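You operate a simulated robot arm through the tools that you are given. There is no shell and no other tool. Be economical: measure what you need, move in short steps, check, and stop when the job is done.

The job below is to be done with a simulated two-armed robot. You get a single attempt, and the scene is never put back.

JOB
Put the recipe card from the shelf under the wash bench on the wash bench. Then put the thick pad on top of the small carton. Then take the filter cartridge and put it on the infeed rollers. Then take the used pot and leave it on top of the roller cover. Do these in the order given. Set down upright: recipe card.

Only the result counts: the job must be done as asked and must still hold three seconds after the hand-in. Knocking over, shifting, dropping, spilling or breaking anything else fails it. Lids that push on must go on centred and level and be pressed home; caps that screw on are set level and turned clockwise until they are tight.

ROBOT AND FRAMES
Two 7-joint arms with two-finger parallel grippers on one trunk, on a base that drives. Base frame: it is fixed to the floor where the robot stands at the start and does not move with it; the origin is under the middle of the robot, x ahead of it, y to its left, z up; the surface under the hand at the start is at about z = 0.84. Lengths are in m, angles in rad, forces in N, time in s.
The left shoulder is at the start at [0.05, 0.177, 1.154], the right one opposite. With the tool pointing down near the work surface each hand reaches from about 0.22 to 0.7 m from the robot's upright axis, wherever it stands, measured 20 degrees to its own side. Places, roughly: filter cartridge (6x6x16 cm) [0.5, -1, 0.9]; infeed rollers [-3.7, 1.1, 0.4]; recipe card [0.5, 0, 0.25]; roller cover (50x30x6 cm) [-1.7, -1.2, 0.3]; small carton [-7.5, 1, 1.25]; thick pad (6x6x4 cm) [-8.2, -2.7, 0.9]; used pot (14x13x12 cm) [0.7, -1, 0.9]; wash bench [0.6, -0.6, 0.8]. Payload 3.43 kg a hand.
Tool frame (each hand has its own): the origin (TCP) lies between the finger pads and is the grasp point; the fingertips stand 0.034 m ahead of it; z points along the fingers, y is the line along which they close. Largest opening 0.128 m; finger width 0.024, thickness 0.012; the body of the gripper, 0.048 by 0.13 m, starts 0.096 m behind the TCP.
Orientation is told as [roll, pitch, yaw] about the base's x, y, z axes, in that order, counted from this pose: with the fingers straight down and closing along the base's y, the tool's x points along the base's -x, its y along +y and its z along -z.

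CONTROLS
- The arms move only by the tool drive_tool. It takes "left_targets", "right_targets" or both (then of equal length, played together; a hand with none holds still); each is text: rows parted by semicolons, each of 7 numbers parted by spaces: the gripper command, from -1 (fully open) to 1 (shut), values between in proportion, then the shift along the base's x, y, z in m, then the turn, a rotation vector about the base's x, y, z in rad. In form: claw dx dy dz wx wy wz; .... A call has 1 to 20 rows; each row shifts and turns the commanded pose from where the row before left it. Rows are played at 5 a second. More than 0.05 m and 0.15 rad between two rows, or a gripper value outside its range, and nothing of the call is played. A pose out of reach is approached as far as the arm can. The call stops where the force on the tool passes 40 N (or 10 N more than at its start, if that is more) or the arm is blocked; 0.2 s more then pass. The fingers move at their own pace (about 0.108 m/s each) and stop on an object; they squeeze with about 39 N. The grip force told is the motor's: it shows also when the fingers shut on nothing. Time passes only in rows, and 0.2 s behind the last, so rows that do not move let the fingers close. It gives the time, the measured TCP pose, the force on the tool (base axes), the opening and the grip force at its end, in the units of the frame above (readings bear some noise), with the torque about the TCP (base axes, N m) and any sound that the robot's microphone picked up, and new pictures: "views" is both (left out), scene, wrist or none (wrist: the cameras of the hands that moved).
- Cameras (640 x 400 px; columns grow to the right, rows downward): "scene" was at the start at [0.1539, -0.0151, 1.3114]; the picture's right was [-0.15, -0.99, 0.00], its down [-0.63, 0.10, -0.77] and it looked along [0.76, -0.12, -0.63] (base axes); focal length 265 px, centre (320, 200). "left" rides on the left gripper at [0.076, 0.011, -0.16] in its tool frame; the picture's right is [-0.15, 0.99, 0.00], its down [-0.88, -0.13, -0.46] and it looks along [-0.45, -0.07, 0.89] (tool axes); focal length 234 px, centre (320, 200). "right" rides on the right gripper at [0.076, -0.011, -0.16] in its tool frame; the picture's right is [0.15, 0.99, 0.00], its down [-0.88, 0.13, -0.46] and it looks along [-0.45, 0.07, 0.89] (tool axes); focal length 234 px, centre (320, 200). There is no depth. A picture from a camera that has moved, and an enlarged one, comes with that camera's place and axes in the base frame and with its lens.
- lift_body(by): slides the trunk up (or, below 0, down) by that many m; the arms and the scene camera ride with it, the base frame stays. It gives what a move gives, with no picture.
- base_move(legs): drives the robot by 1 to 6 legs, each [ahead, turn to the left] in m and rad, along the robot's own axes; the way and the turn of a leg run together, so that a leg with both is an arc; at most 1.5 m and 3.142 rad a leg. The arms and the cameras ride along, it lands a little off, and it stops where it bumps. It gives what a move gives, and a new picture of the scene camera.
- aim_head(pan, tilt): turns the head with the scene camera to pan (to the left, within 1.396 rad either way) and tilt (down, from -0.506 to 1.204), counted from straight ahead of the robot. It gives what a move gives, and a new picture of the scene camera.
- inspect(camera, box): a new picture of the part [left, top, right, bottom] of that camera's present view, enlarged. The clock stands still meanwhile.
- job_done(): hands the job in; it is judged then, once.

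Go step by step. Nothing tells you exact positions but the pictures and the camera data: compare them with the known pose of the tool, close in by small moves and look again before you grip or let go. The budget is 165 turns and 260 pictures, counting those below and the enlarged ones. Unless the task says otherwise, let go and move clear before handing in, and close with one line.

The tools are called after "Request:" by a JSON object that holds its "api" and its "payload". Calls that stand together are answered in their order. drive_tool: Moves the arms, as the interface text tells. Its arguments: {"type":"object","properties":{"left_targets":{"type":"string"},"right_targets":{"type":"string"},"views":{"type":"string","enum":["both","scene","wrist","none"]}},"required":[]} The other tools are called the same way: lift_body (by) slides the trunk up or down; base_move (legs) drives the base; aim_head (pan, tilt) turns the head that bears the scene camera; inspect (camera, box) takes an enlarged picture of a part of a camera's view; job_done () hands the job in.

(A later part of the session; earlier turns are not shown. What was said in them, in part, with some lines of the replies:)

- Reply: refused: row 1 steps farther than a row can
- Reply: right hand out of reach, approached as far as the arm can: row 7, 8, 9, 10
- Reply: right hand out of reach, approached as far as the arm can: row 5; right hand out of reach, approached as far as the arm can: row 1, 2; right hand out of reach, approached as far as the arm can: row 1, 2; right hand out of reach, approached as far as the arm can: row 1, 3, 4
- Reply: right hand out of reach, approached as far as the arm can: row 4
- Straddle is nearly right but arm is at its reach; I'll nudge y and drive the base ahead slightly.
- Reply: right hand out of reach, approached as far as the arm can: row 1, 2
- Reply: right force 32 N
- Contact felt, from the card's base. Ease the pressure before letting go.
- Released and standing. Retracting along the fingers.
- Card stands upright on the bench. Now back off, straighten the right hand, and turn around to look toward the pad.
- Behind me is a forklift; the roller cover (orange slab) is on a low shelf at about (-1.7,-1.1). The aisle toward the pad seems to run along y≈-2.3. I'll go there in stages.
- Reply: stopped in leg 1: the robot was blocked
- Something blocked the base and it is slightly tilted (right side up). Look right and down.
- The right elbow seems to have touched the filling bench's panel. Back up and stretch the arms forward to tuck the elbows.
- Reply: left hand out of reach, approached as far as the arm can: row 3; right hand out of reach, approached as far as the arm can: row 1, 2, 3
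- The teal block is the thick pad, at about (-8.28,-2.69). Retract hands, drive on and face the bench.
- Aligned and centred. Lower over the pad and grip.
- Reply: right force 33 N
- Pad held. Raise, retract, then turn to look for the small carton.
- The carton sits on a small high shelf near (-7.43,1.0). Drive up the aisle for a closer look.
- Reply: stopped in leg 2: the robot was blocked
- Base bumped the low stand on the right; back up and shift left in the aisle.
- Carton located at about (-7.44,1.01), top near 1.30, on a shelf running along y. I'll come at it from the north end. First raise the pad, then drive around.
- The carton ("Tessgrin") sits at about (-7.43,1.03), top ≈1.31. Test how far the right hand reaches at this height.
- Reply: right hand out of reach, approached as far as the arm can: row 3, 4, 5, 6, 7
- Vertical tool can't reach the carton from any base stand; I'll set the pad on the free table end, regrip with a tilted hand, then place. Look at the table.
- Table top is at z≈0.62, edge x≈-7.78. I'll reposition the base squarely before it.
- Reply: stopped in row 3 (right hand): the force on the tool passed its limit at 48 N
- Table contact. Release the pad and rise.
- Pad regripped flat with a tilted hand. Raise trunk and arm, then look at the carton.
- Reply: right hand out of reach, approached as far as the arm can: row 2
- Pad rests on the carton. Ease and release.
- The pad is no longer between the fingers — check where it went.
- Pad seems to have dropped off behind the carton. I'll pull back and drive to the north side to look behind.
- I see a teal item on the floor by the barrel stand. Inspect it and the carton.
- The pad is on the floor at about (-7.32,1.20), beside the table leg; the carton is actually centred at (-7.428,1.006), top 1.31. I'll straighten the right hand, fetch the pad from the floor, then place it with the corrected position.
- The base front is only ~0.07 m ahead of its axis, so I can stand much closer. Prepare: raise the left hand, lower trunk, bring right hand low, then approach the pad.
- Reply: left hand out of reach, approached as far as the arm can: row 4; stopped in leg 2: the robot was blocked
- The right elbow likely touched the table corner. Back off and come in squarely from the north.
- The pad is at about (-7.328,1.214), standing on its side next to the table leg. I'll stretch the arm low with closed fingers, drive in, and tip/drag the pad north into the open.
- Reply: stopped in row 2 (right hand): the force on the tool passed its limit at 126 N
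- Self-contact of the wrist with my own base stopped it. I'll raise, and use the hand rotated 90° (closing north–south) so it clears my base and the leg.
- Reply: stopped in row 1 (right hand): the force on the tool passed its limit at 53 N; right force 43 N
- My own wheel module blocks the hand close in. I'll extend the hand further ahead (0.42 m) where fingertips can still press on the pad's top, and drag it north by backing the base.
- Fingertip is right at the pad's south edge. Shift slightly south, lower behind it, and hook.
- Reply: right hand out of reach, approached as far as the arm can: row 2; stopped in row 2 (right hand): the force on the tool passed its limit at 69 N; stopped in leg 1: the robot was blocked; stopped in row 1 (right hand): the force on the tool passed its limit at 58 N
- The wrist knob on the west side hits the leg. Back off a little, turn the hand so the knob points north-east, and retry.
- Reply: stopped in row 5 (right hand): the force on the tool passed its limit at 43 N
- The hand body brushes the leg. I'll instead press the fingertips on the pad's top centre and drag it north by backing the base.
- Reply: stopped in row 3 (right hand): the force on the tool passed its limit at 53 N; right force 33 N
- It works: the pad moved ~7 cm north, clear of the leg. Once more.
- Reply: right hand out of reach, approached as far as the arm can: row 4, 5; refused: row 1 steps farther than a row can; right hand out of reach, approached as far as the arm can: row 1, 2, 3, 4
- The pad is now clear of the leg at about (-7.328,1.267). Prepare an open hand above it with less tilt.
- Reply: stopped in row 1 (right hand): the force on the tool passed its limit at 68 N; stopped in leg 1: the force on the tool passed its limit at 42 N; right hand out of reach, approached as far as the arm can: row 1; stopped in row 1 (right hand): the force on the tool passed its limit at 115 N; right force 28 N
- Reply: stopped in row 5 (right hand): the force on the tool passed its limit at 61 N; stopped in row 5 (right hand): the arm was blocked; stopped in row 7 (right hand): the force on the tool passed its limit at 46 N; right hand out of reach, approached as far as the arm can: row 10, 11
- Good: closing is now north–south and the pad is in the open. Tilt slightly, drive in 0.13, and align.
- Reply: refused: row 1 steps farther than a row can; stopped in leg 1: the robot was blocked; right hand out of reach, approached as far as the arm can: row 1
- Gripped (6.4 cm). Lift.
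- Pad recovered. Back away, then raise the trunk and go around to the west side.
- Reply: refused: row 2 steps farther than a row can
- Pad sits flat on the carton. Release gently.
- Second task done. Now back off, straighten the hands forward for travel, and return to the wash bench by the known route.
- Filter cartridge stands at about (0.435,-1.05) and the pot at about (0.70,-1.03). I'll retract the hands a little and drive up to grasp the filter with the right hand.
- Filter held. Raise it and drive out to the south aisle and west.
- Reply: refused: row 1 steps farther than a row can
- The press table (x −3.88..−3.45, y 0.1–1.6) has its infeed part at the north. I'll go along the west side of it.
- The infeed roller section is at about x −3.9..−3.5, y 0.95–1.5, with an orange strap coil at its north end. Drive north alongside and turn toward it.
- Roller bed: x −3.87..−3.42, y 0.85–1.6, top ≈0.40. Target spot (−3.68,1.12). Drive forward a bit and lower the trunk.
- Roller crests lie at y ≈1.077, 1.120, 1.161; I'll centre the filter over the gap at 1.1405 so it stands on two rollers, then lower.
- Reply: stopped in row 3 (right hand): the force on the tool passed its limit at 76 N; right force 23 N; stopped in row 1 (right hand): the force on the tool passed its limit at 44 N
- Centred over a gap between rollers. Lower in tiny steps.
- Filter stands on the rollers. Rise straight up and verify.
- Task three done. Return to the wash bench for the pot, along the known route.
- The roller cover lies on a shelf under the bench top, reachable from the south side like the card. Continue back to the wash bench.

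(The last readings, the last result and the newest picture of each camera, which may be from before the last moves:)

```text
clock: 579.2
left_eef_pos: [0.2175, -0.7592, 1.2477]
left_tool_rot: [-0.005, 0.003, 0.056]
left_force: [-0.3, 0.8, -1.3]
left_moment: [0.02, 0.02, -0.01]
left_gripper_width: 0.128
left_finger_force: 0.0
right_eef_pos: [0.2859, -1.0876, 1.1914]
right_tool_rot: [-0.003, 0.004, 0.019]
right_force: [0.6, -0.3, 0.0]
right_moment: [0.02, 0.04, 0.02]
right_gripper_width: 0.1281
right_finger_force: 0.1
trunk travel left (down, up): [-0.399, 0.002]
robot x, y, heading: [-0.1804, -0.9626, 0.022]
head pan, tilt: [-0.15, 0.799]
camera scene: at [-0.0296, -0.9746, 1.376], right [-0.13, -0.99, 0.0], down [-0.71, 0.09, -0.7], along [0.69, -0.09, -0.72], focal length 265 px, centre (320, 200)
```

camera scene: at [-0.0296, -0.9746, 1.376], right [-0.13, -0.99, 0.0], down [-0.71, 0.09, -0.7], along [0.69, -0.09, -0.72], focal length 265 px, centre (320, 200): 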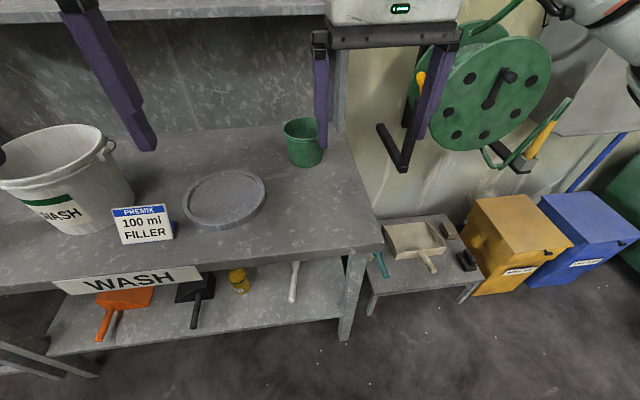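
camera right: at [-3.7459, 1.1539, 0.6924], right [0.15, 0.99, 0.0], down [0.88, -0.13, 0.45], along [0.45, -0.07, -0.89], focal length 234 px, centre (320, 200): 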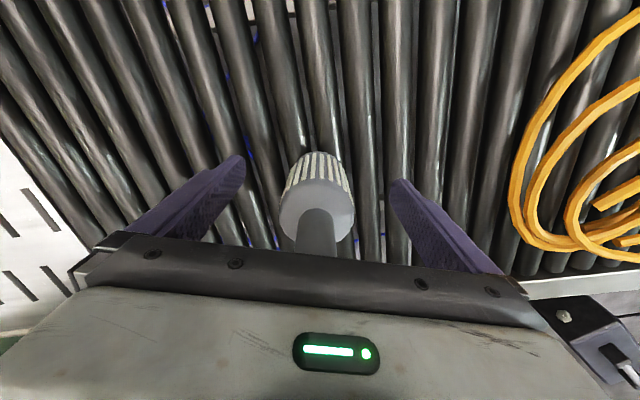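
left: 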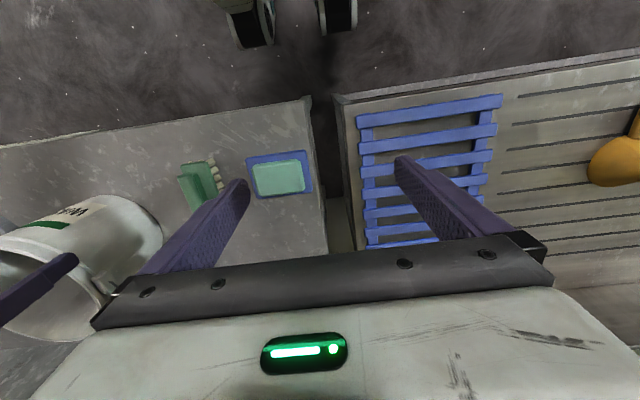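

Request:
{"api": "drive_tool", "payload": {"right_targets": "-1 -0.005 0.015 0.01 0 -0.12 0;-1 -0.005 0.015 0 0 -0.12 0;-1 -0.005 0.015 0 0 -0.12 0;-1 -0.005 0.015 0 0 -0.12 0;-1 -0.005 0.01 0 0 -0.12 0", "views": "none"}}

Request:
{"api": "lift_body", "payload": {"by": -0.1}}

Request:
{"api": "base_move", "payload": {"legs": [[0.2, 0]]}}

Request:
{"api": "drive_tool", "payload": {"right_targets": "-1 0 0 -0.04 0 0 -0.02;-1 0.01 0 -0.04 0 0 0;-1 0.01 0 -0.03 0 0 0", "views": "wrist"}}

```text
clock: 580.4
left_eef_pos: [0.217, -0.7583, 1.2486]
left_tool_rot: [-0.005, 0.004, 0.057]
left_force: [-0.4, -0.1, 0.1]
left_moment: [-0.01, -0.02, -0.04]
left_gripper_width: 0.128
left_finger_force: 0.0
right_eef_pos: [0.2589, -1.0186, 1.2019]
right_tool_rot: [-0.017, -0.602, 0.02]
right_force: [-0.3, -0.1, -0.4]
right_moment: [0.01, 0.0, 0.02]
right_gripper_width: 0.1279
right_finger_force: 0.1
trunk travel left (down, up): [-0.399, 0.002]
robot x, y, heading: [-0.1851, -0.9615, 0.019]
head pan, tilt: [-0.15, 0.799]
```

```text
clock: 581.8
left_eef_pos: [0.2166, -0.7592, 1.1489]
left_tool_rot: [-0.004, 0.003, 0.056]
left_force: [0.6, 0.4, -0.3]
left_moment: [-0.01, -0.04, 0.0]
left_gripper_width: 0.1279
left_finger_force: 0.2
right_eef_pos: [0.2602, -1.0175, 1.1013]
right_tool_rot: [-0.016, -0.599, 0.023]
right_force: [0.6, 0.7, -0.7]
right_moment: [-0.05, 0.0, -0.01]
right_gripper_width: 0.1281
right_finger_force: 0.1
trunk travel left (down, up): [-0.299, 0.102]
robot x, y, heading: [-0.1818, -0.9604, 0.018]
head pan, tilt: [-0.15, 0.799]
```

```text
clock: 583.4
left_eef_pos: [0.4159, -0.7551, 1.1479]
left_tool_rot: [-0.004, 0.003, 0.058]
left_force: [-0.1, -0.9, 0.2]
left_moment: [0.01, 0.01, -0.01]
left_gripper_width: 0.1282
left_finger_force: 0.1
right_eef_pos: [0.4596, -1.0123, 1.1011]
right_tool_rot: [-0.015, -0.6, 0.025]
right_force: [0.2, 0.5, 0.5]
right_moment: [0.0, 0.0, -0.01]
right_gripper_width: 0.1282
right_finger_force: 0.0
trunk travel left (down, up): [-0.299, 0.102]
robot x, y, heading: [0.0159, -0.9598, 0.024]
head pan, tilt: [-0.15, 0.799]
camera scene: at [0.1693, -0.9706, 1.2759], right [-0.13, -0.99, 0.0], down [-0.71, 0.09, -0.7], along [0.69, -0.09, -0.72], focal length 265 px, centre (320, 200)
```

scene: 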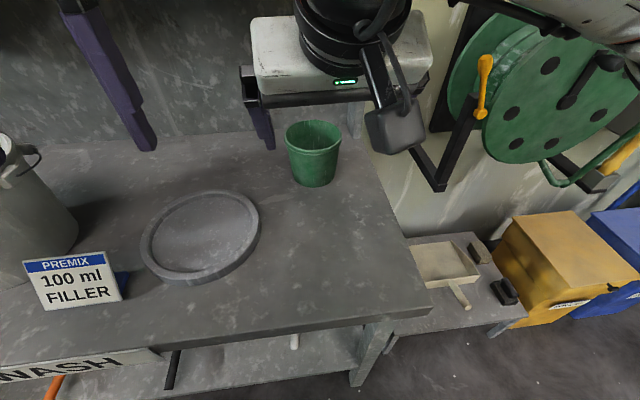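

```text
clock: 584.2
left_eef_pos: [0.4155, -0.7559, 1.1479]
left_tool_rot: [-0.004, 0.003, 0.057]
left_force: [0.4, 0.1, -1.4]
left_moment: [0.0, 0.01, 0.0]
left_gripper_width: 0.1279
left_finger_force: 0.0
right_eef_pos: [0.4797, -1.014, 0.9913]
right_tool_rot: [-0.015, -0.6, 0.003]
right_force: [0.6, 0.2, 0.4]
right_moment: [0.02, 0.0, -0.02]
right_gripper_width: 0.1277
right_finger_force: 0.0
trunk travel left (down, up): [-0.299, 0.102]
robot x, y, heading: [0.0204, -0.9603, 0.02]
head pan, tilt: [-0.15, 0.799]
camera right: at [0.3274, -1.0225, 1.0798], right [-0.12, 0.99, -0.1], down [0.47, 0.14, 0.87], along [0.87, 0.06, -0.48], focal length 234 px, centre (320, 200)
```

right: 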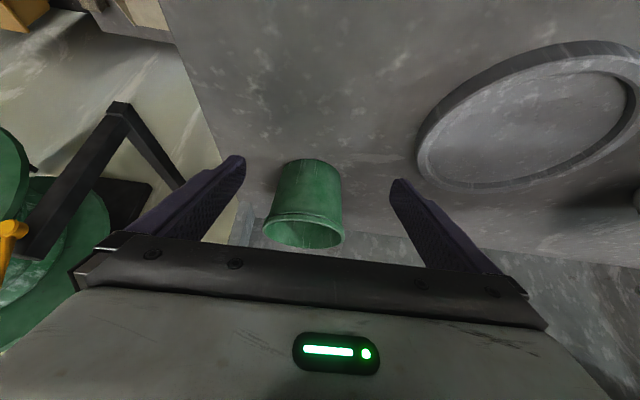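

Pot: centre ≈(0.66,-1.02), rim Ø≈0.12, height ≈0.10. Approach along the tilted finger axis to straddle its body.

Request:
{"api": "drive_tool", "payload": {"right_targets": "-1 0.035 -0.003 0.02 0 0 0;-1 0.035 -0.003 0.015 0 0 0;-1 0.028 0 0 0 0 0;-1 0.022 0 -0.032 0 0 0;-1 0.022 0 -0.032 0 0 0;-1 0.018 0 -0.026 0 0 0", "views": "wrist"}}

```text
clock: 585.6
left_eef_pos: [0.4159, -0.7546, 1.1477]
left_tool_rot: [-0.006, 0.003, 0.058]
left_force: [0.2, -0.1, 0.8]
left_moment: [0.03, -0.02, -0.01]
left_gripper_width: 0.128
left_finger_force: 0.0
right_eef_pos: [0.6395, -1.0195, 0.9359]
right_tool_rot: [-0.015, -0.601, 0.004]
right_force: [-0.4, 0.8, 0.6]
right_moment: [0.0, -0.04, 0.0]
right_gripper_width: 0.1281
right_finger_force: 0.0
trunk travel left (down, up): [-0.299, 0.102]
robot x, y, heading: [0.0209, -0.9602, 0.018]
head pan, tilt: [-0.15, 0.799]
camera right: at [0.4877, -1.0283, 1.0249], right [-0.12, 0.99, -0.1], down [0.47, 0.14, 0.87], along [0.87, 0.06, -0.48], focal length 234 px, centre (320, 200)
```

right: 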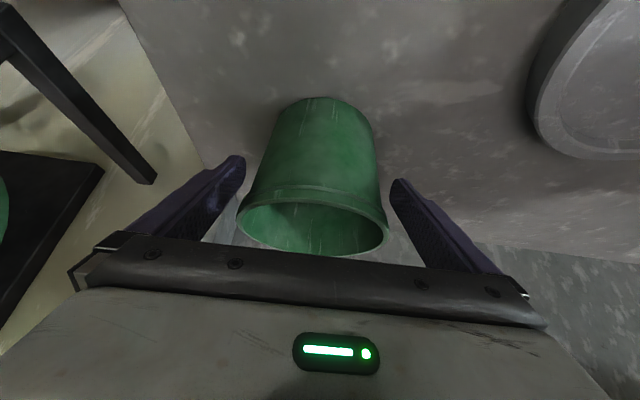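

Request:
{"api": "drive_tool", "payload": {"right_targets": "-1 0.012 -0.001 -0.017 0 0 0;-1 0.007 0 -0.012 0 0 0;-0.6 0 0 0 0 0 0;-0.2 0 0 0 0 0 0;0.5 0 0 0 0 0 0;1 0 0 0 0 0 0;1 0 0 0 0 0 0", "views": "none"}}

Request:
{"api": "drive_tool", "payload": {"right_targets": "1 0 0 0.03 0 0 0;1 0 0 0.04 0 0 0", "views": "wrist"}}

```text
clock: 587.2
left_eef_pos: [0.4149, -0.7547, 1.1495]
left_tool_rot: [-0.004, 0.0, 0.058]
left_force: [-0.1, 0.4, 1.4]
left_moment: [0.02, 0.02, 0.04]
left_gripper_width: 0.1279
left_finger_force: 0.2
right_eef_pos: [0.6582, -1.0206, 0.9078]
right_tool_rot: [-0.016, -0.601, 0.005]
right_force: [1.1, -0.5, 4.4]
right_moment: [-0.05, -0.21, -0.03]
right_gripper_width: 0.1236
right_finger_force: 38.6
trunk travel left (down, up): [-0.299, 0.102]
robot x, y, heading: [0.0196, -0.9591, 0.017]
head pan, tilt: [-0.15, 0.799]
```

```text
clock: 587.8
left_eef_pos: [0.4153, -0.7548, 1.1488]
left_tool_rot: [-0.004, 0.004, 0.057]
left_force: [0.5, -0.6, -0.3]
left_moment: [0.02, 0.01, 0.0]
left_gripper_width: 0.1283
left_finger_force: 0.1
right_eef_pos: [0.6577, -1.0208, 0.9767]
right_tool_rot: [-0.018, -0.598, 0.005]
right_force: [-0.1, 0.1, 0.1]
right_moment: [-0.02, 0.01, -0.03]
right_gripper_width: 0.1237
right_finger_force: 38.5
trunk travel left (down, up): [-0.299, 0.102]
robot x, y, heading: [0.0207, -0.9614, 0.024]
head pan, tilt: [-0.15, 0.799]
camera right: at [0.5051, -1.0294, 1.0655], right [-0.12, 0.99, -0.1], down [0.47, 0.14, 0.87], along [0.87, 0.06, -0.48], focal length 234 px, centre (320, 200)
```

right: 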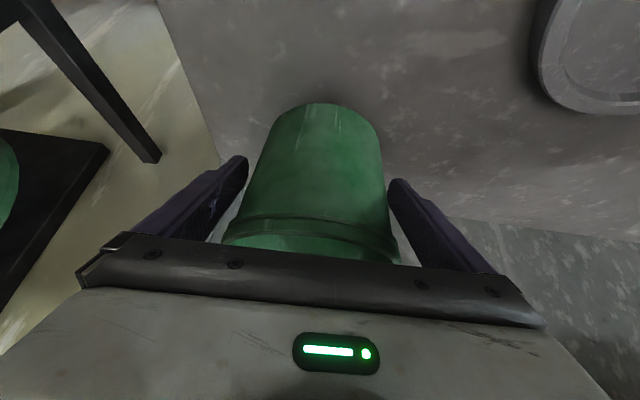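

Request:
{"api": "drive_tool", "payload": {"right_targets": "1 -0.01 0 0.04 0 0 0;1 -0.01 0 0.04 0 0 0", "views": "scene"}}

```text
clock: 588.4
left_eef_pos: [0.4156, -0.7549, 1.1488]
left_tool_rot: [-0.007, 0.003, 0.057]
left_force: [0.1, 0.6, -0.1]
left_moment: [0.02, -0.03, -0.02]
left_gripper_width: 0.1279
left_finger_force: 0.1
right_eef_pos: [0.6382, -1.0214, 1.0581]
right_tool_rot: [-0.015, -0.6, 0.004]
right_force: [0.2, 0.1, -0.5]
right_moment: [0.0, 0.0, 0.0]
right_gripper_width: 0.1233
right_finger_force: 39.2
trunk travel left (down, up): [-0.299, 0.102]
robot x, y, heading: [0.0207, -0.9627, 0.026]
head pan, tilt: [-0.15, 0.799]
camera scene: at [0.1683, -0.9706, 1.2761], right [-0.13, -0.99, 0.0], down [-0.71, 0.09, -0.7], along [0.69, -0.09, -0.72], focal length 265 px, centre (320, 200)
```

scene: 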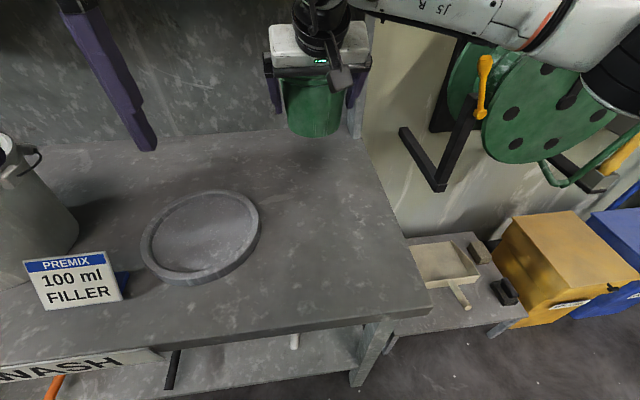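

Pot held. Drive to the south side of the roller-cover bench.

Request:
{"api": "drive_tool", "payload": {"right_targets": "1 -0.045 0 0.02 0 0 0;1 -0.045 0 0.02 0 0 0;1 -0.04 0 0.02 0 0 0", "views": "none"}}

Request:
{"api": "base_move", "payload": {"legs": [[-0.36, 0], [0, -1.59], [1.12, 0], [0, -1.57], [1.49, 0], [0, -1.57]]}}

Request:
{"api": "aim_head", "payload": {"pan": -0.1, "tilt": 0.6}}

```text
clock: 589.2
left_eef_pos: [0.4149, -0.7543, 1.1486]
left_tool_rot: [-0.004, 0.0, 0.057]
left_force: [0.2, 0.5, -0.2]
left_moment: [0.0, 0.0, 0.03]
left_gripper_width: 0.1281
left_finger_force: 0.0
right_eef_pos: [0.5057, -1.0214, 1.1163]
right_tool_rot: [-0.016, -0.601, 0.004]
right_force: [-0.4, -1.4, -0.1]
right_moment: [0.02, 0.03, 0.0]
right_gripper_width: 0.1235
right_finger_force: 39.4
trunk travel left (down, up): [-0.299, 0.102]
robot x, y, heading: [0.0174, -0.9565, 0.021]
head pan, tilt: [-0.15, 0.799]
```

```text
clock: 615.3
left_eef_pos: [-2.0249, -1.6595, 1.1488]
left_tool_rot: [-0.005, 0.004, 1.6]
left_force: [-0.8, -1.1, 0.1]
left_moment: [-0.03, 0.0, 0.02]
left_gripper_width: 0.1282
left_finger_force: 0.0
right_eef_pos: [-1.7556, -1.5772, 1.1151]
right_tool_rot: [-0.017, -0.597, 1.546]
right_force: [-0.8, -0.1, -0.8]
right_moment: [-0.05, 0.03, -0.04]
right_gripper_width: 0.1122
right_finger_force: 38.4
trunk travel left (down, up): [-0.299, 0.102]
robot x, y, heading: [-1.8342, -2.0639, 1.559]
head pan, tilt: [-0.15, 0.799]
camera scene: at [-1.8189, -1.915, 1.276], right [0.99, -0.16, 0.0], down [-0.11, -0.71, -0.7], along [0.11, 0.69, -0.72], focal length 265 px, centre (320, 200)
```

scene: 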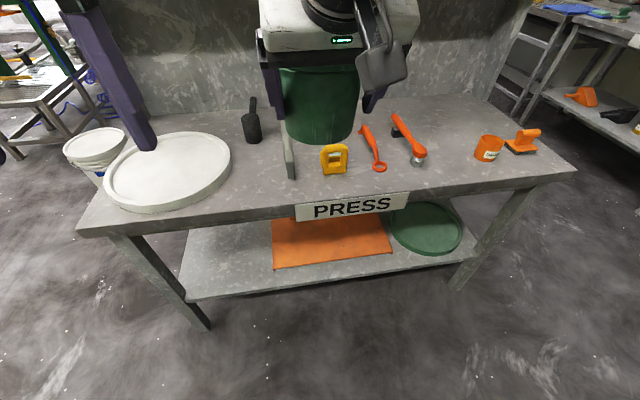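

```text
clock: 616.0
left_eef_pos: [-2.0237, -1.6597, 1.1485]
left_tool_rot: [-0.006, 0.005, 1.598]
left_force: [0.2, 0.6, -0.2]
left_moment: [-0.02, -0.02, -0.01]
left_gripper_width: 0.1279
left_finger_force: 0.0
right_eef_pos: [-1.7564, -1.5769, 1.1161]
right_tool_rot: [-0.015, -0.599, 1.546]
right_force: [0.2, 0.0, 0.7]
right_moment: [-0.01, -0.01, 0.02]
right_gripper_width: 0.112
right_finger_force: 39.0
trunk travel left (down, up): [-0.299, 0.102]
robot x, y, heading: [-1.8294, -2.0641, 1.557]
head pan, tilt: [-0.099, 0.6]
camera scene: at [-1.8222, -1.9068, 1.2929], right [0.99, -0.11, 0.0], down [-0.06, -0.56, -0.82], along [0.09, 0.82, -0.57], focal length 265 px, centre (320, 200)
```

scene: 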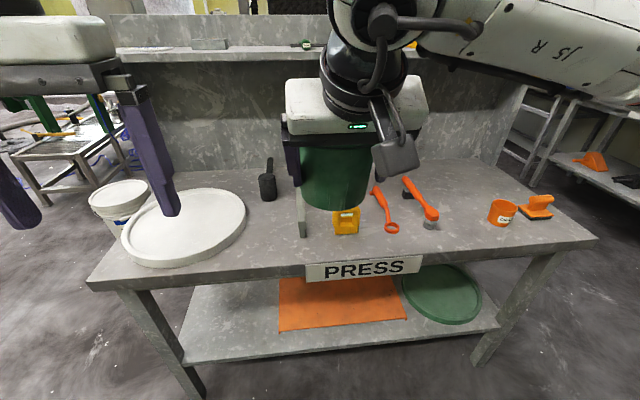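

The orange cover is on the shelf right ahead. The grip narrowed a bit, so check the pot's attitude.

Request:
{"api": "inspect", "payload": {"camera": "right", "box": [160, 60, 480, 260]}}

Request:
{"api": "inspect", "payload": {"camera": "scene", "box": [240, 130, 480, 350]}}

```text
2.00 times, centred on (320, 160) of right
camera zoom: at [-1.7509, -1.729, 1.2045], right [-0.99, -0.09, -0.1], down [-0.13, 0.47, 0.87], along [-0.03, 0.88, -0.48], focal length 468 px, centre (320, 280)
```

zoom: 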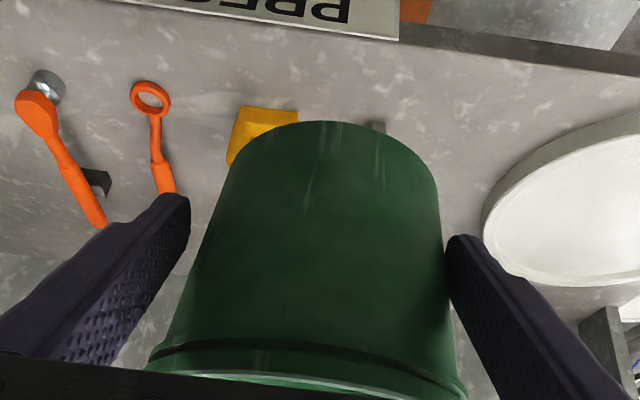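

```text
1.82 times, centred on (360, 240) of scene
camera zoom: at [-1.8222, -1.9068, 1.2929], right [0.99, -0.11, 0.0], down [-0.06, -0.56, -0.82], along [0.09, 0.82, -0.57], focal length 482 px, centre (247, 127)
```

zoom: 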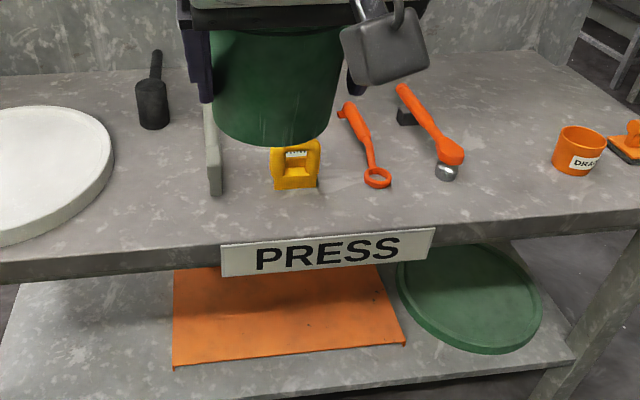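

Plan: back a little, raise left hand, lower trunk and hand outside the bench, then drive in under the top.

Request:
{"api": "base_move", "payload": {"legs": [[-0.17, 0]]}}

Request:
{"api": "drive_tool", "payload": {"left_targets": "-1 0 0 0.05 0 0 0;-1 0 0 0.05 0 0 0;-1 0 0 0.05 0 0 0;-1 0 0 0.05 0 0 0;-1 0 0 0.05 0 0 0", "views": "none"}}

Request:
{"api": "lift_body", "payload": {"by": -0.297}}

Request:
{"api": "drive_tool", "payload": {"right_targets": "1 0.01 0.01 -0.045 0 0 0;1 0.01 0.01 -0.045 0 0 0;1 0.01 0.01 -0.045 0 0 0;1 0.01 0.01 -0.045 0 0 0;1 0.01 0.01 -0.045 0 0 0;1 0 0.01 -0.045 0 0 0;1 0 0.01 -0.045 0 0 0;1 0 0 -0.04 0 0 0", "views": "scene"}}

```text
clock: 617.5
left_eef_pos: [-2.0255, -1.8297, 1.149]
left_tool_rot: [-0.005, 0.002, 1.599]
left_force: [-0.1, -0.9, 1.1]
left_moment: [0.01, -0.02, 0.01]
left_gripper_width: 0.1278
left_finger_force: 0.0
right_eef_pos: [-1.758, -1.7466, 1.1158]
right_tool_rot: [-0.018, -0.6, 1.544]
right_force: [0.4, -0.3, -1.0]
right_moment: [0.02, 0.0, 0.02]
right_gripper_width: 0.0
right_finger_force: 33.3
trunk travel left (down, up): [-0.299, 0.102]
robot x, y, heading: [-1.8346, -2.2332, 1.559]
head pan, tilt: [-0.099, 0.6]
camera scene: at [-1.8239, -2.077, 1.2931], right [0.99, -0.11, 0.0], down [-0.06, -0.56, -0.83], along [0.09, 0.82, -0.56], focal length 265 px, centre (320, 200)
```

scene: 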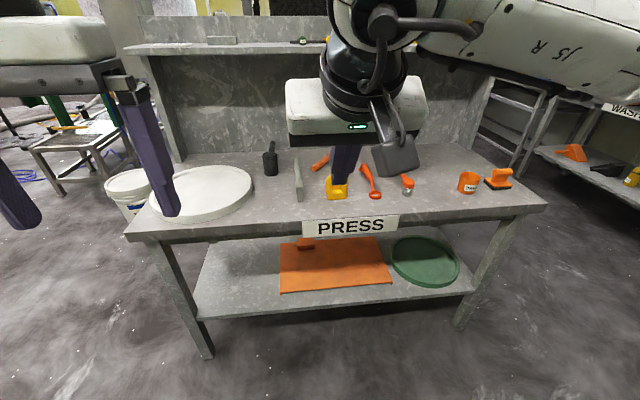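

```text
clock: 618.6
left_eef_pos: [-2.0228, -1.8364, 1.3284]
left_tool_rot: [-0.005, 0.001, 1.597]
left_force: [0.9, 0.5, 0.8]
left_moment: [0.0, 0.04, 0.0]
left_gripper_width: 0.1277
left_finger_force: 0.1
left hand out of reach, approached as far as the arm can: row 4, 5
right_eef_pos: [-1.7587, -1.7475, 1.1154]
right_tool_rot: [-0.015, -0.599, 1.545]
right_force: [0.2, 0.1, -1.1]
right_moment: [-0.02, 0.03, 0.03]
right_gripper_width: 0.0
right_finger_force: 32.9
trunk travel left (down, up): [-0.299, 0.102]
robot x, y, heading: [-1.8336, -2.2296, 1.558]
head pan, tilt: [-0.099, 0.6]
```

```text
clock: 621.6
left_eef_pos: [-2.0234, -1.838, 1.0309]
left_tool_rot: [-0.005, 0.0, 1.599]
left_force: [0.2, 0.4, 0.5]
left_moment: [-0.02, 0.01, -0.01]
left_gripper_width: 0.1279
left_finger_force: 0.1
right_eef_pos: [-1.757, -1.7474, 0.8192]
right_tool_rot: [-0.016, -0.6, 1.545]
right_force: [0.3, 0.0, 0.2]
right_moment: [-0.03, -0.02, 0.0]
right_gripper_width: 0.0
right_finger_force: 32.9
trunk travel left (down, up): [-0.002, 0.399]
robot x, y, heading: [-1.8339, -2.23, 1.559]
head pan, tilt: [-0.099, 0.6]
```

```text
clock: 623.4
left_eef_pos: [-2.0219, -1.837, 1.0307]
left_tool_rot: [-0.005, 0.001, 1.599]
left_force: [-1.0, -0.2, 0.1]
left_moment: [0.03, 0.03, 0.0]
left_gripper_width: 0.128
left_finger_force: 0.1
right_eef_pos: [-1.7065, -1.677, 0.4627]
right_tool_rot: [-0.015, -0.599, 1.545]
right_force: [-0.2, 0.0, 0.5]
right_moment: [0.03, 0.01, -0.01]
right_gripper_width: 0.0
right_finger_force: 33.2
trunk travel left (down, up): [-0.002, 0.399]
robot x, y, heading: [-1.8333, -2.2333, 1.561]
head pan, tilt: [-0.099, 0.6]
camera scene: at [-1.8239, -2.0763, 0.996], right [0.99, -0.11, 0.0], down [-0.06, -0.56, -0.83], along [0.09, 0.82, -0.56], focal length 265 px, centre (320, 200)
```

scene: 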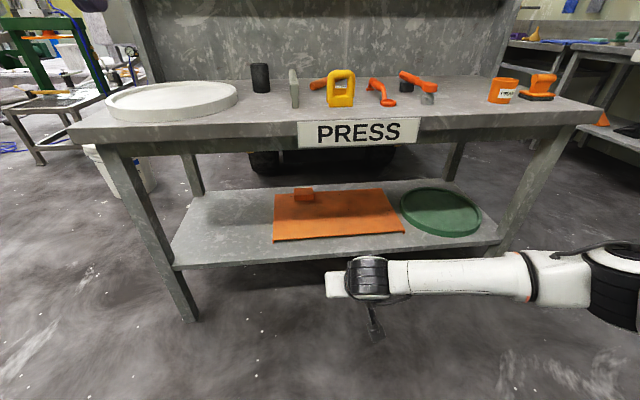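

The pot slipped out and dropped while backing. Use the left wrist camera to find it on the floor.

Request:
{"api": "inspect", "payload": {"camera": "left", "box": [0, 0, 640, 400]}}

```text
1.00 times, centred on (320, 200) of left (not enlarged: the box is as wide or as high as the picture)
camera zoom: at [-2.032, -1.9133, 1.1907], right [-0.99, 0.12, -0.01], down [0.1, 0.88, 0.46], along [0.06, 0.45, -0.89], focal length 234 px, centre (320, 200)
```

zoom: 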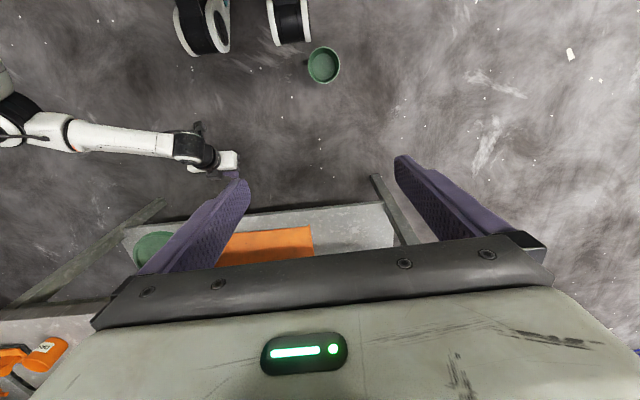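

The pot landed upright at about (-2.04,-1.967). I'll turn left and back slightly so it lies in the right hand's floor reach, then pinch its rim with a mildly tilted hand.

Request:
{"api": "base_move", "payload": {"legs": [[0, 0.93], [-0.1, 0]]}}

Request:
{"api": "drive_tool", "payload": {"right_targets": "-0.3 0 0 0 -0.09 0.115 0;-0.3 0.03 -0.03 -0.02 0 0 0;-0.3 0 0 -0.04 0 0 0;-0.3 0 0 -0.04 0 0 0;-0.3 0 0 -0.04 0 0 0;-0.3 0 0 -0.03 0 0 0", "views": "wrist"}}

```text
clock: 627.0
left_eef_pos: [-2.1849, -2.2069, 1.0306]
left_tool_rot: [-0.004, 0.001, 2.528]
left_force: [-0.5, -0.1, 0.3]
left_moment: [0.02, 0.01, -0.02]
left_gripper_width: 0.1281
left_finger_force: 0.1
right_eef_pos: [-2.1225, -1.8586, 0.4637]
right_tool_rot: [-0.017, -0.596, 2.472]
right_force: [0.6, 0.3, -0.5]
right_moment: [0.03, 0.02, 0.01]
right_gripper_width: 0.0
right_finger_force: 32.6
trunk travel left (down, up): [-0.002, 0.399]
robot x, y, heading: [-1.7578, -2.2913, 2.488]
head pan, tilt: [-0.099, 0.6]
camera scene: at [-1.8756, -2.1916, 0.9959], right [0.68, 0.73, 0.0], down [0.41, -0.39, -0.83], along [-0.6, 0.56, -0.56], focal length 265 px, centre (320, 200)
```

scene: 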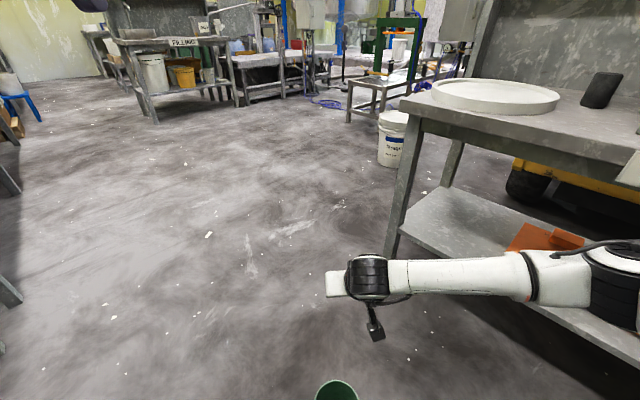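

```text
clock: 628.4
left_eef_pos: [-2.1841, -2.2051, 1.0309]
left_tool_rot: [-0.005, 0.003, 2.526]
left_force: [0.5, -0.3, 0.2]
left_moment: [-0.01, 0.0, 0.01]
left_gripper_width: 0.1279
left_finger_force: 0.1
right_eef_pos: [-2.0955, -1.8878, 0.2956]
right_tool_rot: [0.154, -0.624, 2.373]
right_force: [-0.1, 1.1, -0.3]
right_moment: [-0.02, -0.01, 0.07]
right_gripper_width: 0.0832
right_finger_force: 0.1
trunk travel left (down, up): [-0.002, 0.399]
robot x, y, heading: [-1.7537, -2.2915, 2.488]
head pan, tilt: [-0.099, 0.6]
camera right: at [-1.9614, -1.9691, 0.3777], right [-0.53, -0.85, 0.04], down [-0.36, 0.27, 0.9], along [-0.77, 0.46, -0.44], focal length 234 px, centre (320, 200)
```

right: 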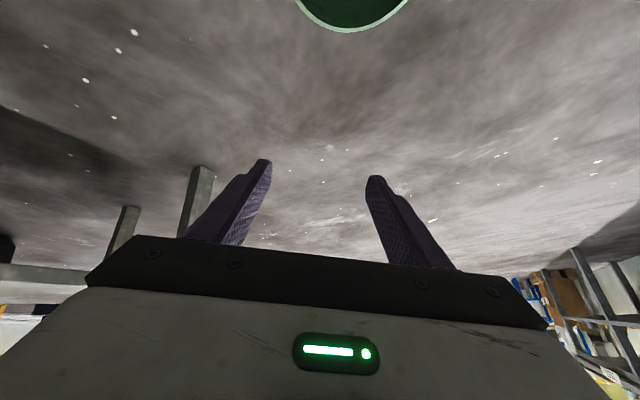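

Request:
{"api": "drive_tool", "payload": {"right_targets": "-0.3 0.02 -0.008 0 0.09 -0.115 0;-0.3 0.02 -0.008 0 -0.089 -0.116 0;-0.3 0.02 -0.008 -0.03 0 0 0;-0.3 0.0105 -0.008 -0.03 0 0 0;-0.3 0 0 -0.03 0 0 0", "views": "wrist"}}

```text
clock: 629.6
left_eef_pos: [-2.1837, -2.2068, 1.0312]
left_tool_rot: [-0.005, 0.002, 2.527]
left_force: [-0.6, 0.1, 0.1]
left_moment: [0.04, 0.0, -0.02]
left_gripper_width: 0.1282
left_finger_force: 0.1
right_eef_pos: [-2.022, -1.9203, 0.2037]
right_tool_rot: [-0.018, -0.454, 2.475]
right_force: [0.6, 0.2, 0.2]
right_moment: [-0.02, 0.03, 0.0]
right_gripper_width: 0.0835
right_finger_force: 0.0
trunk travel left (down, up): [-0.002, 0.399]
robot x, y, heading: [-1.7567, -2.2947, 2.489]
head pan, tilt: [-0.099, 0.6]
camera right: at [-1.9081, -1.9986, 0.3136], right [-0.51, -0.85, -0.08], down [-0.55, 0.26, 0.79], along [-0.66, 0.45, -0.6], focal length 234 px, centre (320, 200)
```

right: 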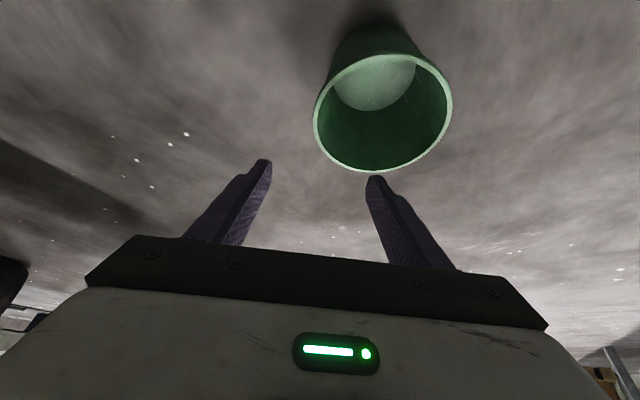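

Aligned with the rim's right side. Lower over the wall and pinch.

Request:
{"api": "drive_tool", "payload": {"right_targets": "-0.3 0.009 0.008 -0.03 0 0 0;-0.3 0 0 -0.035 0 0 0;-0.3 0 0 -0.03 0 0 0;0.2 0 0 0 0 0 0;0.6 0 0 0 0 0 0;1 0 0 0 0 0 0;1 0 0 0 0 0 0", "views": "wrist"}}

```text
clock: 631.2
left_eef_pos: [-2.1845, -2.2075, 1.0317]
left_tool_rot: [-0.005, 0.0, 2.527]
left_force: [0.4, 0.3, -0.3]
left_moment: [0.02, -0.01, 0.0]
left_gripper_width: 0.1278
left_finger_force: 0.1
right_eef_pos: [-2.0141, -1.9139, 0.1099]
right_tool_rot: [-0.015, -0.452, 2.474]
right_force: [1.6, -1.5, 13.5]
right_moment: [-1.29, 0.79, 0.34]
right_gripper_width: 0.0068
right_finger_force: 38.4
trunk travel left (down, up): [-0.002, 0.399]
robot x, y, heading: [-1.7544, -2.293, 2.492]
head pan, tilt: [-0.099, 0.6]
camera right: at [-1.9009, -1.9919, 0.2201], right [-0.51, -0.85, -0.08], down [-0.55, 0.26, 0.79], along [-0.66, 0.45, -0.6], focal length 234 px, centre (320, 200)
```

right: 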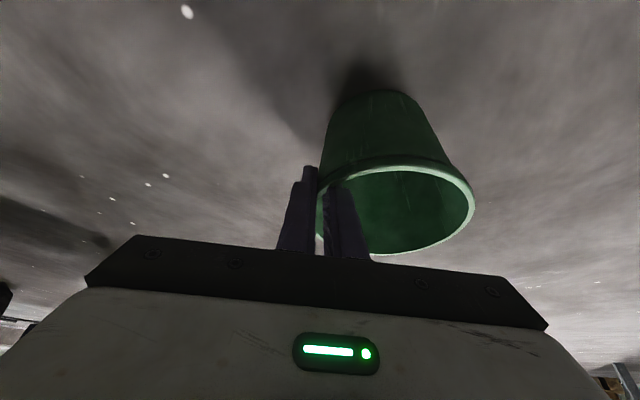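

Rim pinched. Lift and check the load.

Request:
{"api": "drive_tool", "payload": {"right_targets": "1 0 0 0.02 0 0 0;1 0 0 0.03 0 0 0;1 0 0 0.045 0 0 0;1 0 0 0.045 0 0 0;1 0 0 0.045 0 0 0;1 0 0 0.045 0 0 0;1 0 0 0.045 0 0 0;1 0 0 0.045 0 0 0;1 -0.02 0.015 0.03 0 0 0", "views": "wrist"}}

```text
clock: 633.2
left_eef_pos: [-2.1842, -2.2076, 1.0306]
left_tool_rot: [-0.005, 0.001, 2.527]
left_force: [-0.7, 0.0, 0.0]
left_moment: [0.0, 0.03, 0.01]
left_gripper_width: 0.128
left_finger_force: 0.0
right_eef_pos: [-2.0333, -1.8977, 0.4597]
right_tool_rot: [-0.018, -0.451, 2.477]
right_force: [-0.4, 0.4, -0.4]
right_moment: [0.02, -0.03, -0.05]
right_gripper_width: 0.0031
right_finger_force: 37.8
trunk travel left (down, up): [-0.002, 0.399]
robot x, y, heading: [-1.7582, -2.2924, 2.487]
head pan, tilt: [-0.099, 0.6]
camera right: at [-1.9195, -1.976, 0.5696], right [-0.51, -0.85, -0.08], down [-0.55, 0.26, 0.79], along [-0.66, 0.45, -0.6], focal length 234 px, centre (320, 200)
```

right: 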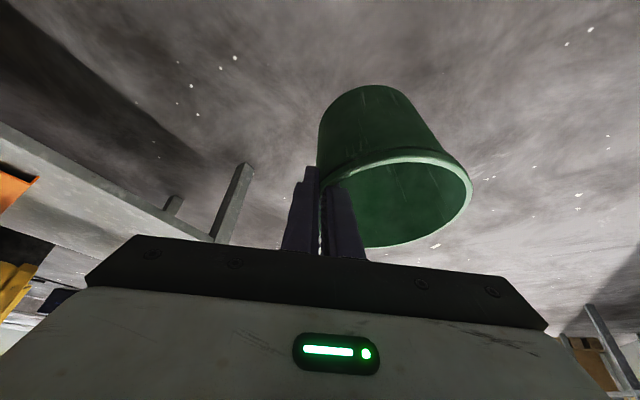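

Request:
{"api": "drive_tool", "payload": {"right_targets": "1 -0.01 0.008 0.03 0 0 0;1 0 0 0.01 0 0 0", "views": "none"}}

Request:
{"api": "base_move", "payload": {"legs": [[0, -0.92]]}}

Request:
{"api": "drive_tool", "payload": {"right_targets": "1 0 0.04 0 0 0 0;1 0 0.04 0 0 0 0;1 0 0.04 0 0 0 0;1 0 0.04 0 0 0 0", "views": "none"}}

```text
clock: 633.8
left_eef_pos: [-2.1844, -2.2065, 1.0312]
left_tool_rot: [-0.005, 0.0, 2.528]
left_force: [0.4, 0.3, 0.8]
left_moment: [-0.01, -0.02, 0.01]
left_gripper_width: 0.128
left_finger_force: 0.0
right_eef_pos: [-2.0438, -1.8894, 0.4983]
right_tool_rot: [-0.016, -0.454, 2.476]
right_force: [-0.2, 0.7, -0.1]
right_moment: [-0.05, -0.02, 0.0]
right_gripper_width: 0.0036
right_finger_force: 37.0
trunk travel left (down, up): [-0.002, 0.399]
robot x, y, heading: [-1.7556, -2.2913, 2.49]
head pan, tilt: [-0.099, 0.6]
```

```text
clock: 636.5
left_eef_pos: [-1.9486, -1.8998, 1.0311]
left_tool_rot: [-0.007, 0.002, 1.609]
left_force: [-0.2, 0.6, -0.1]
left_moment: [0.0, -0.03, 0.01]
left_gripper_width: 0.1281
left_finger_force: 0.1
right_eef_pos: [-1.6104, -1.8181, 0.4981]
right_tool_rot: [-0.018, -0.452, 1.558]
right_force: [-0.7, 0.3, -0.7]
right_moment: [0.02, -0.03, -0.01]
right_gripper_width: 0.0031
right_finger_force: 37.7
trunk travel left (down, up): [-0.002, 0.399]
robot x, y, heading: [-1.7538, -2.2951, 1.567]
head pan, tilt: [-0.099, 0.6]
camera scene: at [-1.7466, -2.1366, 0.9959], right [0.99, -0.1, 0.0], down [-0.06, -0.56, -0.83], along [0.08, 0.82, -0.56], focal length 265 px, centre (320, 200)
```

scene: 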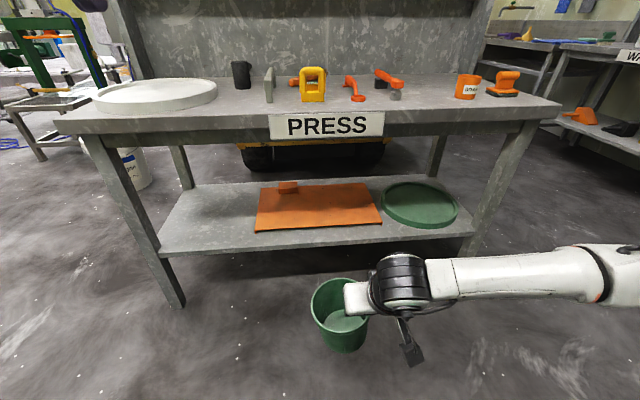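

```text
clock: 637.5
left_eef_pos: [-1.9477, -1.8998, 1.0294]
left_tool_rot: [-0.006, 0.002, 1.608]
left_force: [0.5, -0.3, -0.5]
left_moment: [0.04, 0.01, -0.02]
left_gripper_width: 0.128
left_finger_force: 0.1
right_eef_pos: [-1.6126, -1.6578, 0.4983]
right_tool_rot: [-0.018, -0.451, 1.557]
right_force: [0.4, 0.1, -0.4]
right_moment: [-0.01, 0.02, -0.03]
right_gripper_width: 0.0033
right_finger_force: 37.9
trunk travel left (down, up): [-0.002, 0.399]
robot x, y, heading: [-1.7578, -2.2911, 1.575]
head pan, tilt: [-0.099, 0.6]
```

Request:
{"api": "base_move", "payload": {"legs": [[0.37, 0]]}}

Request:
{"api": "drive_tool", "payload": {"right_targets": "1 0 0.03 0 0 0 0;1 0 0 -0.015 0 0 0;1 0 0 -0.01 0 0 0", "views": "wrist"}}

```text
clock: 639.9
left_eef_pos: [-1.9489, -1.529, 1.0299]
left_tool_rot: [-0.004, 0.0, 1.611]
left_force: [0.1, -0.3, 1.1]
left_moment: [0.0, -0.01, 0.0]
left_gripper_width: 0.1279
left_finger_force: 0.0
right_eef_pos: [-1.6123, -1.2925, 0.4895]
right_tool_rot: [-0.02, -0.44, 1.56]
right_force: [-0.7, 0.6, -1.0]
right_moment: [-0.01, -0.01, -0.03]
right_gripper_width: 0.0032
right_finger_force: 38.1
trunk travel left (down, up): [-0.002, 0.399]
robot x, y, heading: [-1.7592, -1.9215, 1.573]
head pan, tilt: [-0.099, 0.6]
camera scene: at [-1.7458, -1.7658, 0.9952], right [1.0, -0.1, 0.0], down [-0.06, -0.56, -0.82], along [0.08, 0.82, -0.57], focal length 265 px, centre (320, 200)
```

scene: 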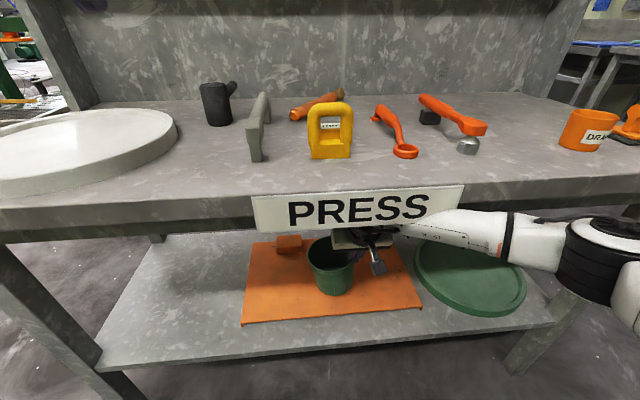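

```text
clock: 640.7
left_eef_pos: [-1.95, -1.531, 1.032]
left_tool_rot: [-0.005, -0.001, 1.613]
left_force: [-0.3, 0.3, 0.3]
left_moment: [-0.03, 0.02, 0.01]
left_gripper_width: 0.1279
left_finger_force: 0.2
right_eef_pos: [-1.6148, -1.2613, 0.4683]
right_tool_rot: [-0.02, -0.444, 1.562]
right_force: [-0.1, -0.6, -0.7]
right_moment: [-0.01, -0.01, 0.01]
right_gripper_width: 0.0032
right_finger_force: 37.9
trunk travel left (down, up): [-0.002, 0.399]
robot x, y, heading: [-1.7587, -1.9256, 1.573]
head pan, tilt: [-0.099, 0.6]
camera right: at [-1.6068, -1.3969, 0.5795], right [-0.99, -0.12, -0.08], down [-0.14, 0.6, 0.79], along [-0.04, 0.79, -0.61], focal length 234 px, centre (320, 200)
```

right: 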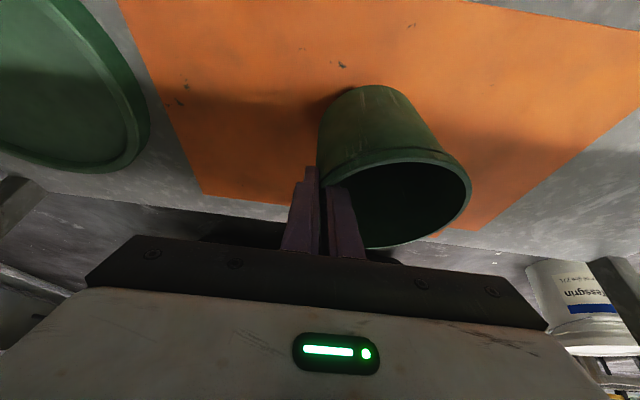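

Pot is right over the cover. Lower until contact.

Request:
{"api": "drive_tool", "payload": {"right_targets": "1 0 0 -0.006 0 0 0;1 0 0 -0.004 0 0 0", "views": "none"}}

Request:
{"api": "drive_tool", "payload": {"right_targets": "1 0 0 -0.005 0 0 0;1 0 0 -0.004 0 0 0", "views": "none"}}

```text
clock: 641.3
left_eef_pos: [-1.9488, -1.5322, 1.0317]
left_tool_rot: [-0.007, -0.002, 1.611]
left_force: [1.1, 0.8, 0.4]
left_moment: [-0.01, -0.03, 0.02]
left_gripper_width: 0.1278
left_finger_force: 0.1
right_eef_pos: [-1.6119, -1.2615, 0.4618]
right_tool_rot: [-0.018, -0.451, 1.559]
right_force: [5.0, -4.2, 20.3]
right_moment: [-0.16, 1.45, 0.34]
right_gripper_width: 0.0035
right_finger_force: 38.2
trunk travel left (down, up): [-0.002, 0.399]
robot x, y, heading: [-1.7536, -1.9242, 1.573]
head pan, tilt: [-0.099, 0.6]
```

```text
clock: 641.9
left_eef_pos: [-1.9503, -1.5318, 1.032]
left_tool_rot: [-0.005, -0.001, 1.611]
left_force: [-0.7, -0.5, 0.6]
left_moment: [0.0, -0.02, 0.04]
left_gripper_width: 0.1282
left_finger_force: 0.1
right_eef_pos: [-1.6109, -1.2602, 0.4516]
right_tool_rot: [-0.022, -0.452, 1.56]
right_force: [10.4, 0.1, 28.6]
right_moment: [-0.39, 1.44, 0.08]
right_gripper_width: 0.0068
right_finger_force: 38.7
trunk travel left (down, up): [-0.002, 0.399]
robot x, y, heading: [-1.7532, -1.9227, 1.573]
head pan, tilt: [-0.099, 0.6]
```

Contact. Ease and release, then withdraw upward out of the rim.

Request:
{"api": "drive_tool", "payload": {"right_targets": "1 0 0 0.004 0 0 0;0.7 0 0 0 0 0 0;0.4 0 0 0 0 0 0;0.4 0 0 0 0 0 0", "views": "wrist"}}

```text
clock: 642.9
left_eef_pos: [-1.9491, -1.5313, 1.0315]
left_tool_rot: [-0.006, -0.001, 1.611]
left_force: [-0.2, -0.6, 0.5]
left_moment: [-0.02, 0.0, 0.01]
left_gripper_width: 0.1281
left_finger_force: 0.1
right_eef_pos: [-1.613, -1.2635, 0.4501]
right_tool_rot: [-0.022, -0.44, 1.561]
right_force: [0.4, -0.4, -0.1]
right_moment: [0.03, 0.0, -0.01]
right_gripper_width: 0.0387
right_finger_force: 0.0
trunk travel left (down, up): [-0.002, 0.399]
robot x, y, heading: [-1.7558, -1.9216, 1.58]
head pan, tilt: [-0.099, 0.6]
camera right: at [-1.6055, -1.3985, 0.5622], right [-0.99, -0.11, -0.08], down [-0.14, 0.6, 0.78], along [-0.04, 0.79, -0.61], focal length 234 px, centre (320, 200)
```

right: 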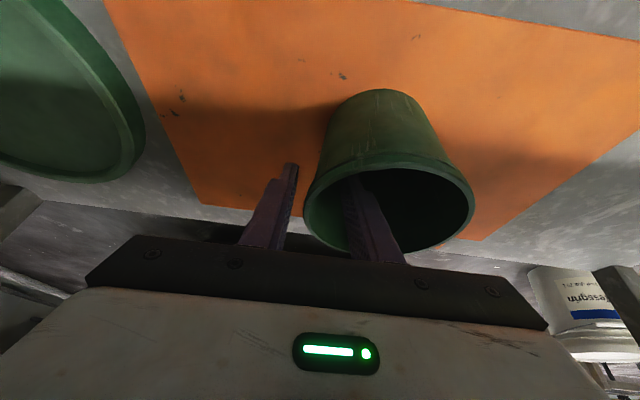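

Request:
{"api": "drive_tool", "payload": {"right_targets": "0.4 0 -0.008 0.02 0 0 0;0.4 0 -0.008 0.02 0 0 0;0.4 0 -0.008 0.018 0 0 0", "views": "wrist"}}

```text
clock: 643.9
left_eef_pos: [-1.9468, -1.5285, 1.0326]
left_tool_rot: [-0.002, 0.001, 1.611]
left_force: [-0.3, 0.5, 0.3]
left_moment: [-0.01, 0.01, -0.03]
left_gripper_width: 0.1281
left_finger_force: 0.0
right_eef_pos: [-1.6112, -1.3034, 0.4785]
right_tool_rot: [-0.039, -0.39, 1.579]
right_force: [-0.4, -0.1, -0.5]
right_moment: [0.02, 0.01, 0.03]
right_gripper_width: 0.0383
right_finger_force: 0.1
trunk travel left (down, up): [-0.002, 0.399]
robot x, y, heading: [-1.7528, -1.9245, 1.572]
head pan, tilt: [-0.099, 0.6]
stopped in row 3 (right hand): the arm was blocked; the commanded pose is now the measured one
camera right: at [-1.6056, -1.4345, 0.597], right [-0.99, -0.13, -0.09], down [-0.15, 0.64, 0.75], along [-0.04, 0.76, -0.65], focal length 234 px, centre (320, 200)
```

right: 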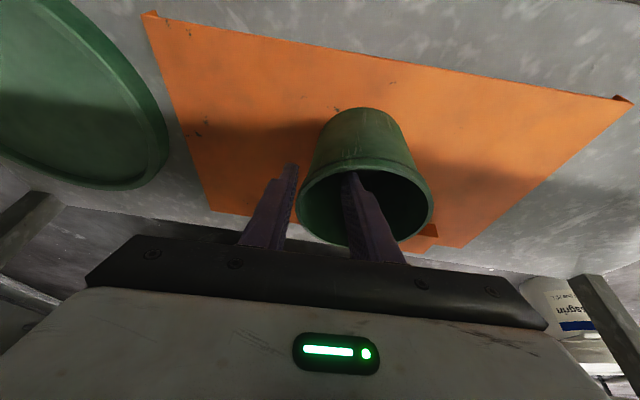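

The wrist meets the bench underside. Tilt the hand flatter while rising to lift the finger out of the rim.

Request:
{"api": "drive_tool", "payload": {"right_targets": "0.4 0 0 0.002 0.1 0 0;0.4 0 0 0.006 0.1 0 0;0.4 0 0 0.01 0.1 0 0;0.4 0 0 0.01 0.05 0 0;0.4 0 0 0.01 0 0 0", "views": "wrist"}}

```text
clock: 645.1
left_eef_pos: [-1.9498, -1.531, 1.031]
left_tool_rot: [-0.005, 0.002, 1.613]
left_force: [0.2, -0.1, -0.4]
left_moment: [0.0, 0.0, -0.01]
left_gripper_width: 0.1278
left_finger_force: 0.1
right_eef_pos: [-1.6148, -1.2988, 0.5246]
right_tool_rot: [-0.037, -0.755, 1.58]
right_force: [0.3, 0.1, 0.3]
right_moment: [-0.04, 0.02, 0.02]
right_gripper_width: 0.0384
right_finger_force: 0.1
trunk travel left (down, up): [-0.002, 0.399]
robot x, y, heading: [-1.7565, -1.9238, 1.572]
head pan, tilt: [-0.099, 0.6]
camera right: at [-1.6079, -1.464, 0.5886], right [-0.99, -0.09, -0.13], down [-0.15, 0.33, 0.93], along [-0.04, 0.94, -0.34], focal length 234 px, centre (320, 200)
```

right: 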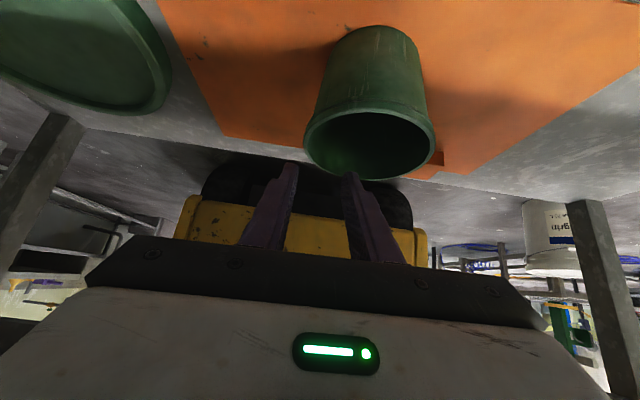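

Fingers are clear; the pot stands on the cover. Back the base out.

Request:
{"api": "drive_tool", "payload": {"right_targets": "0.4 0 -0.03 -0.005 0 0 0;0.4 0 -0.04 -0.01 0 0 0;0.4 0 -0.04 -0.01 0 0 0", "views": "none"}}

Request:
{"api": "base_move", "payload": {"legs": [[-0.33, 0]]}}

```text
clock: 645.9
left_eef_pos: [-1.9484, -1.531, 1.0324]
left_tool_rot: [-0.005, 0.001, 1.611]
left_force: [0.2, -1.5, -0.2]
left_moment: [-0.01, -0.03, 0.0]
left_gripper_width: 0.1284
left_finger_force: 0.0
right_eef_pos: [-1.6163, -1.4109, 0.5012]
right_tool_rot: [-0.039, -0.755, 1.58]
right_force: [-0.4, 0.8, 0.0]
right_moment: [0.0, 0.02, 0.02]
right_gripper_width: 0.0384
right_finger_force: 0.0
trunk travel left (down, up): [-0.002, 0.399]
robot x, y, heading: [-1.7538, -1.9185, 1.574]
head pan, tilt: [-0.099, 0.6]
```

```text
clock: 648.0
left_eef_pos: [-1.9487, -1.8569, 1.0315]
left_tool_rot: [-0.004, 0.0, 1.61]
left_force: [-0.5, 0.4, 0.7]
left_moment: [0.0, 0.0, -0.01]
left_gripper_width: 0.1282
left_finger_force: 0.1
right_eef_pos: [-1.6132, -1.7362, 0.4999]
right_tool_rot: [-0.038, -0.754, 1.58]
right_force: [-0.4, 1.0, 1.1]
right_moment: [0.01, 0.02, -0.01]
right_gripper_width: 0.0386
right_finger_force: 0.0
trunk travel left (down, up): [-0.002, 0.399]
robot x, y, heading: [-1.7556, -2.2503, 1.576]
head pan, tilt: [-0.099, 0.6]
camera scene: at [-1.7471, -2.0931, 0.9959], right [1.0, -0.1, 0.0], down [-0.05, -0.56, -0.83], along [0.08, 0.82, -0.56], focal length 265 px, centre (320, 200)
```

scene: 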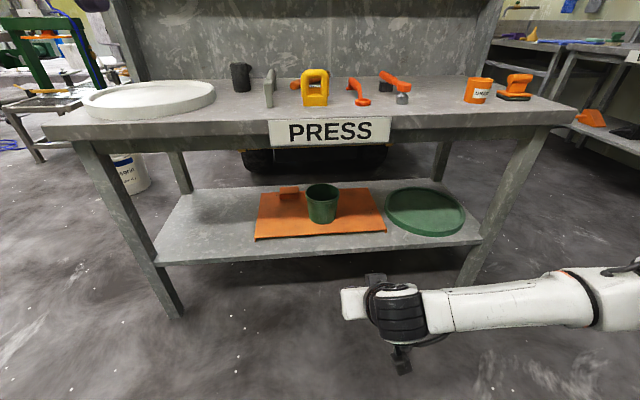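

The pot stands upright on the roller cover, and both hands are empty and clear of everything. Handing in.

Request:
{"api": "job_done", "payload": {}}

```text
The job is handed in.
```

All four items are in place and handed in: recipe card upright on the wash bench, thick pad on the small carton, filter cartridge on the infeed rollers and used pot on the roller cover. On the way I dropped the pad and the pot once each and picked them back up. The robot also bumped fixed furniture several times, mostly the panelled table under the carton shelf, and I saw nothing moved or broken but did not re-check every spot.
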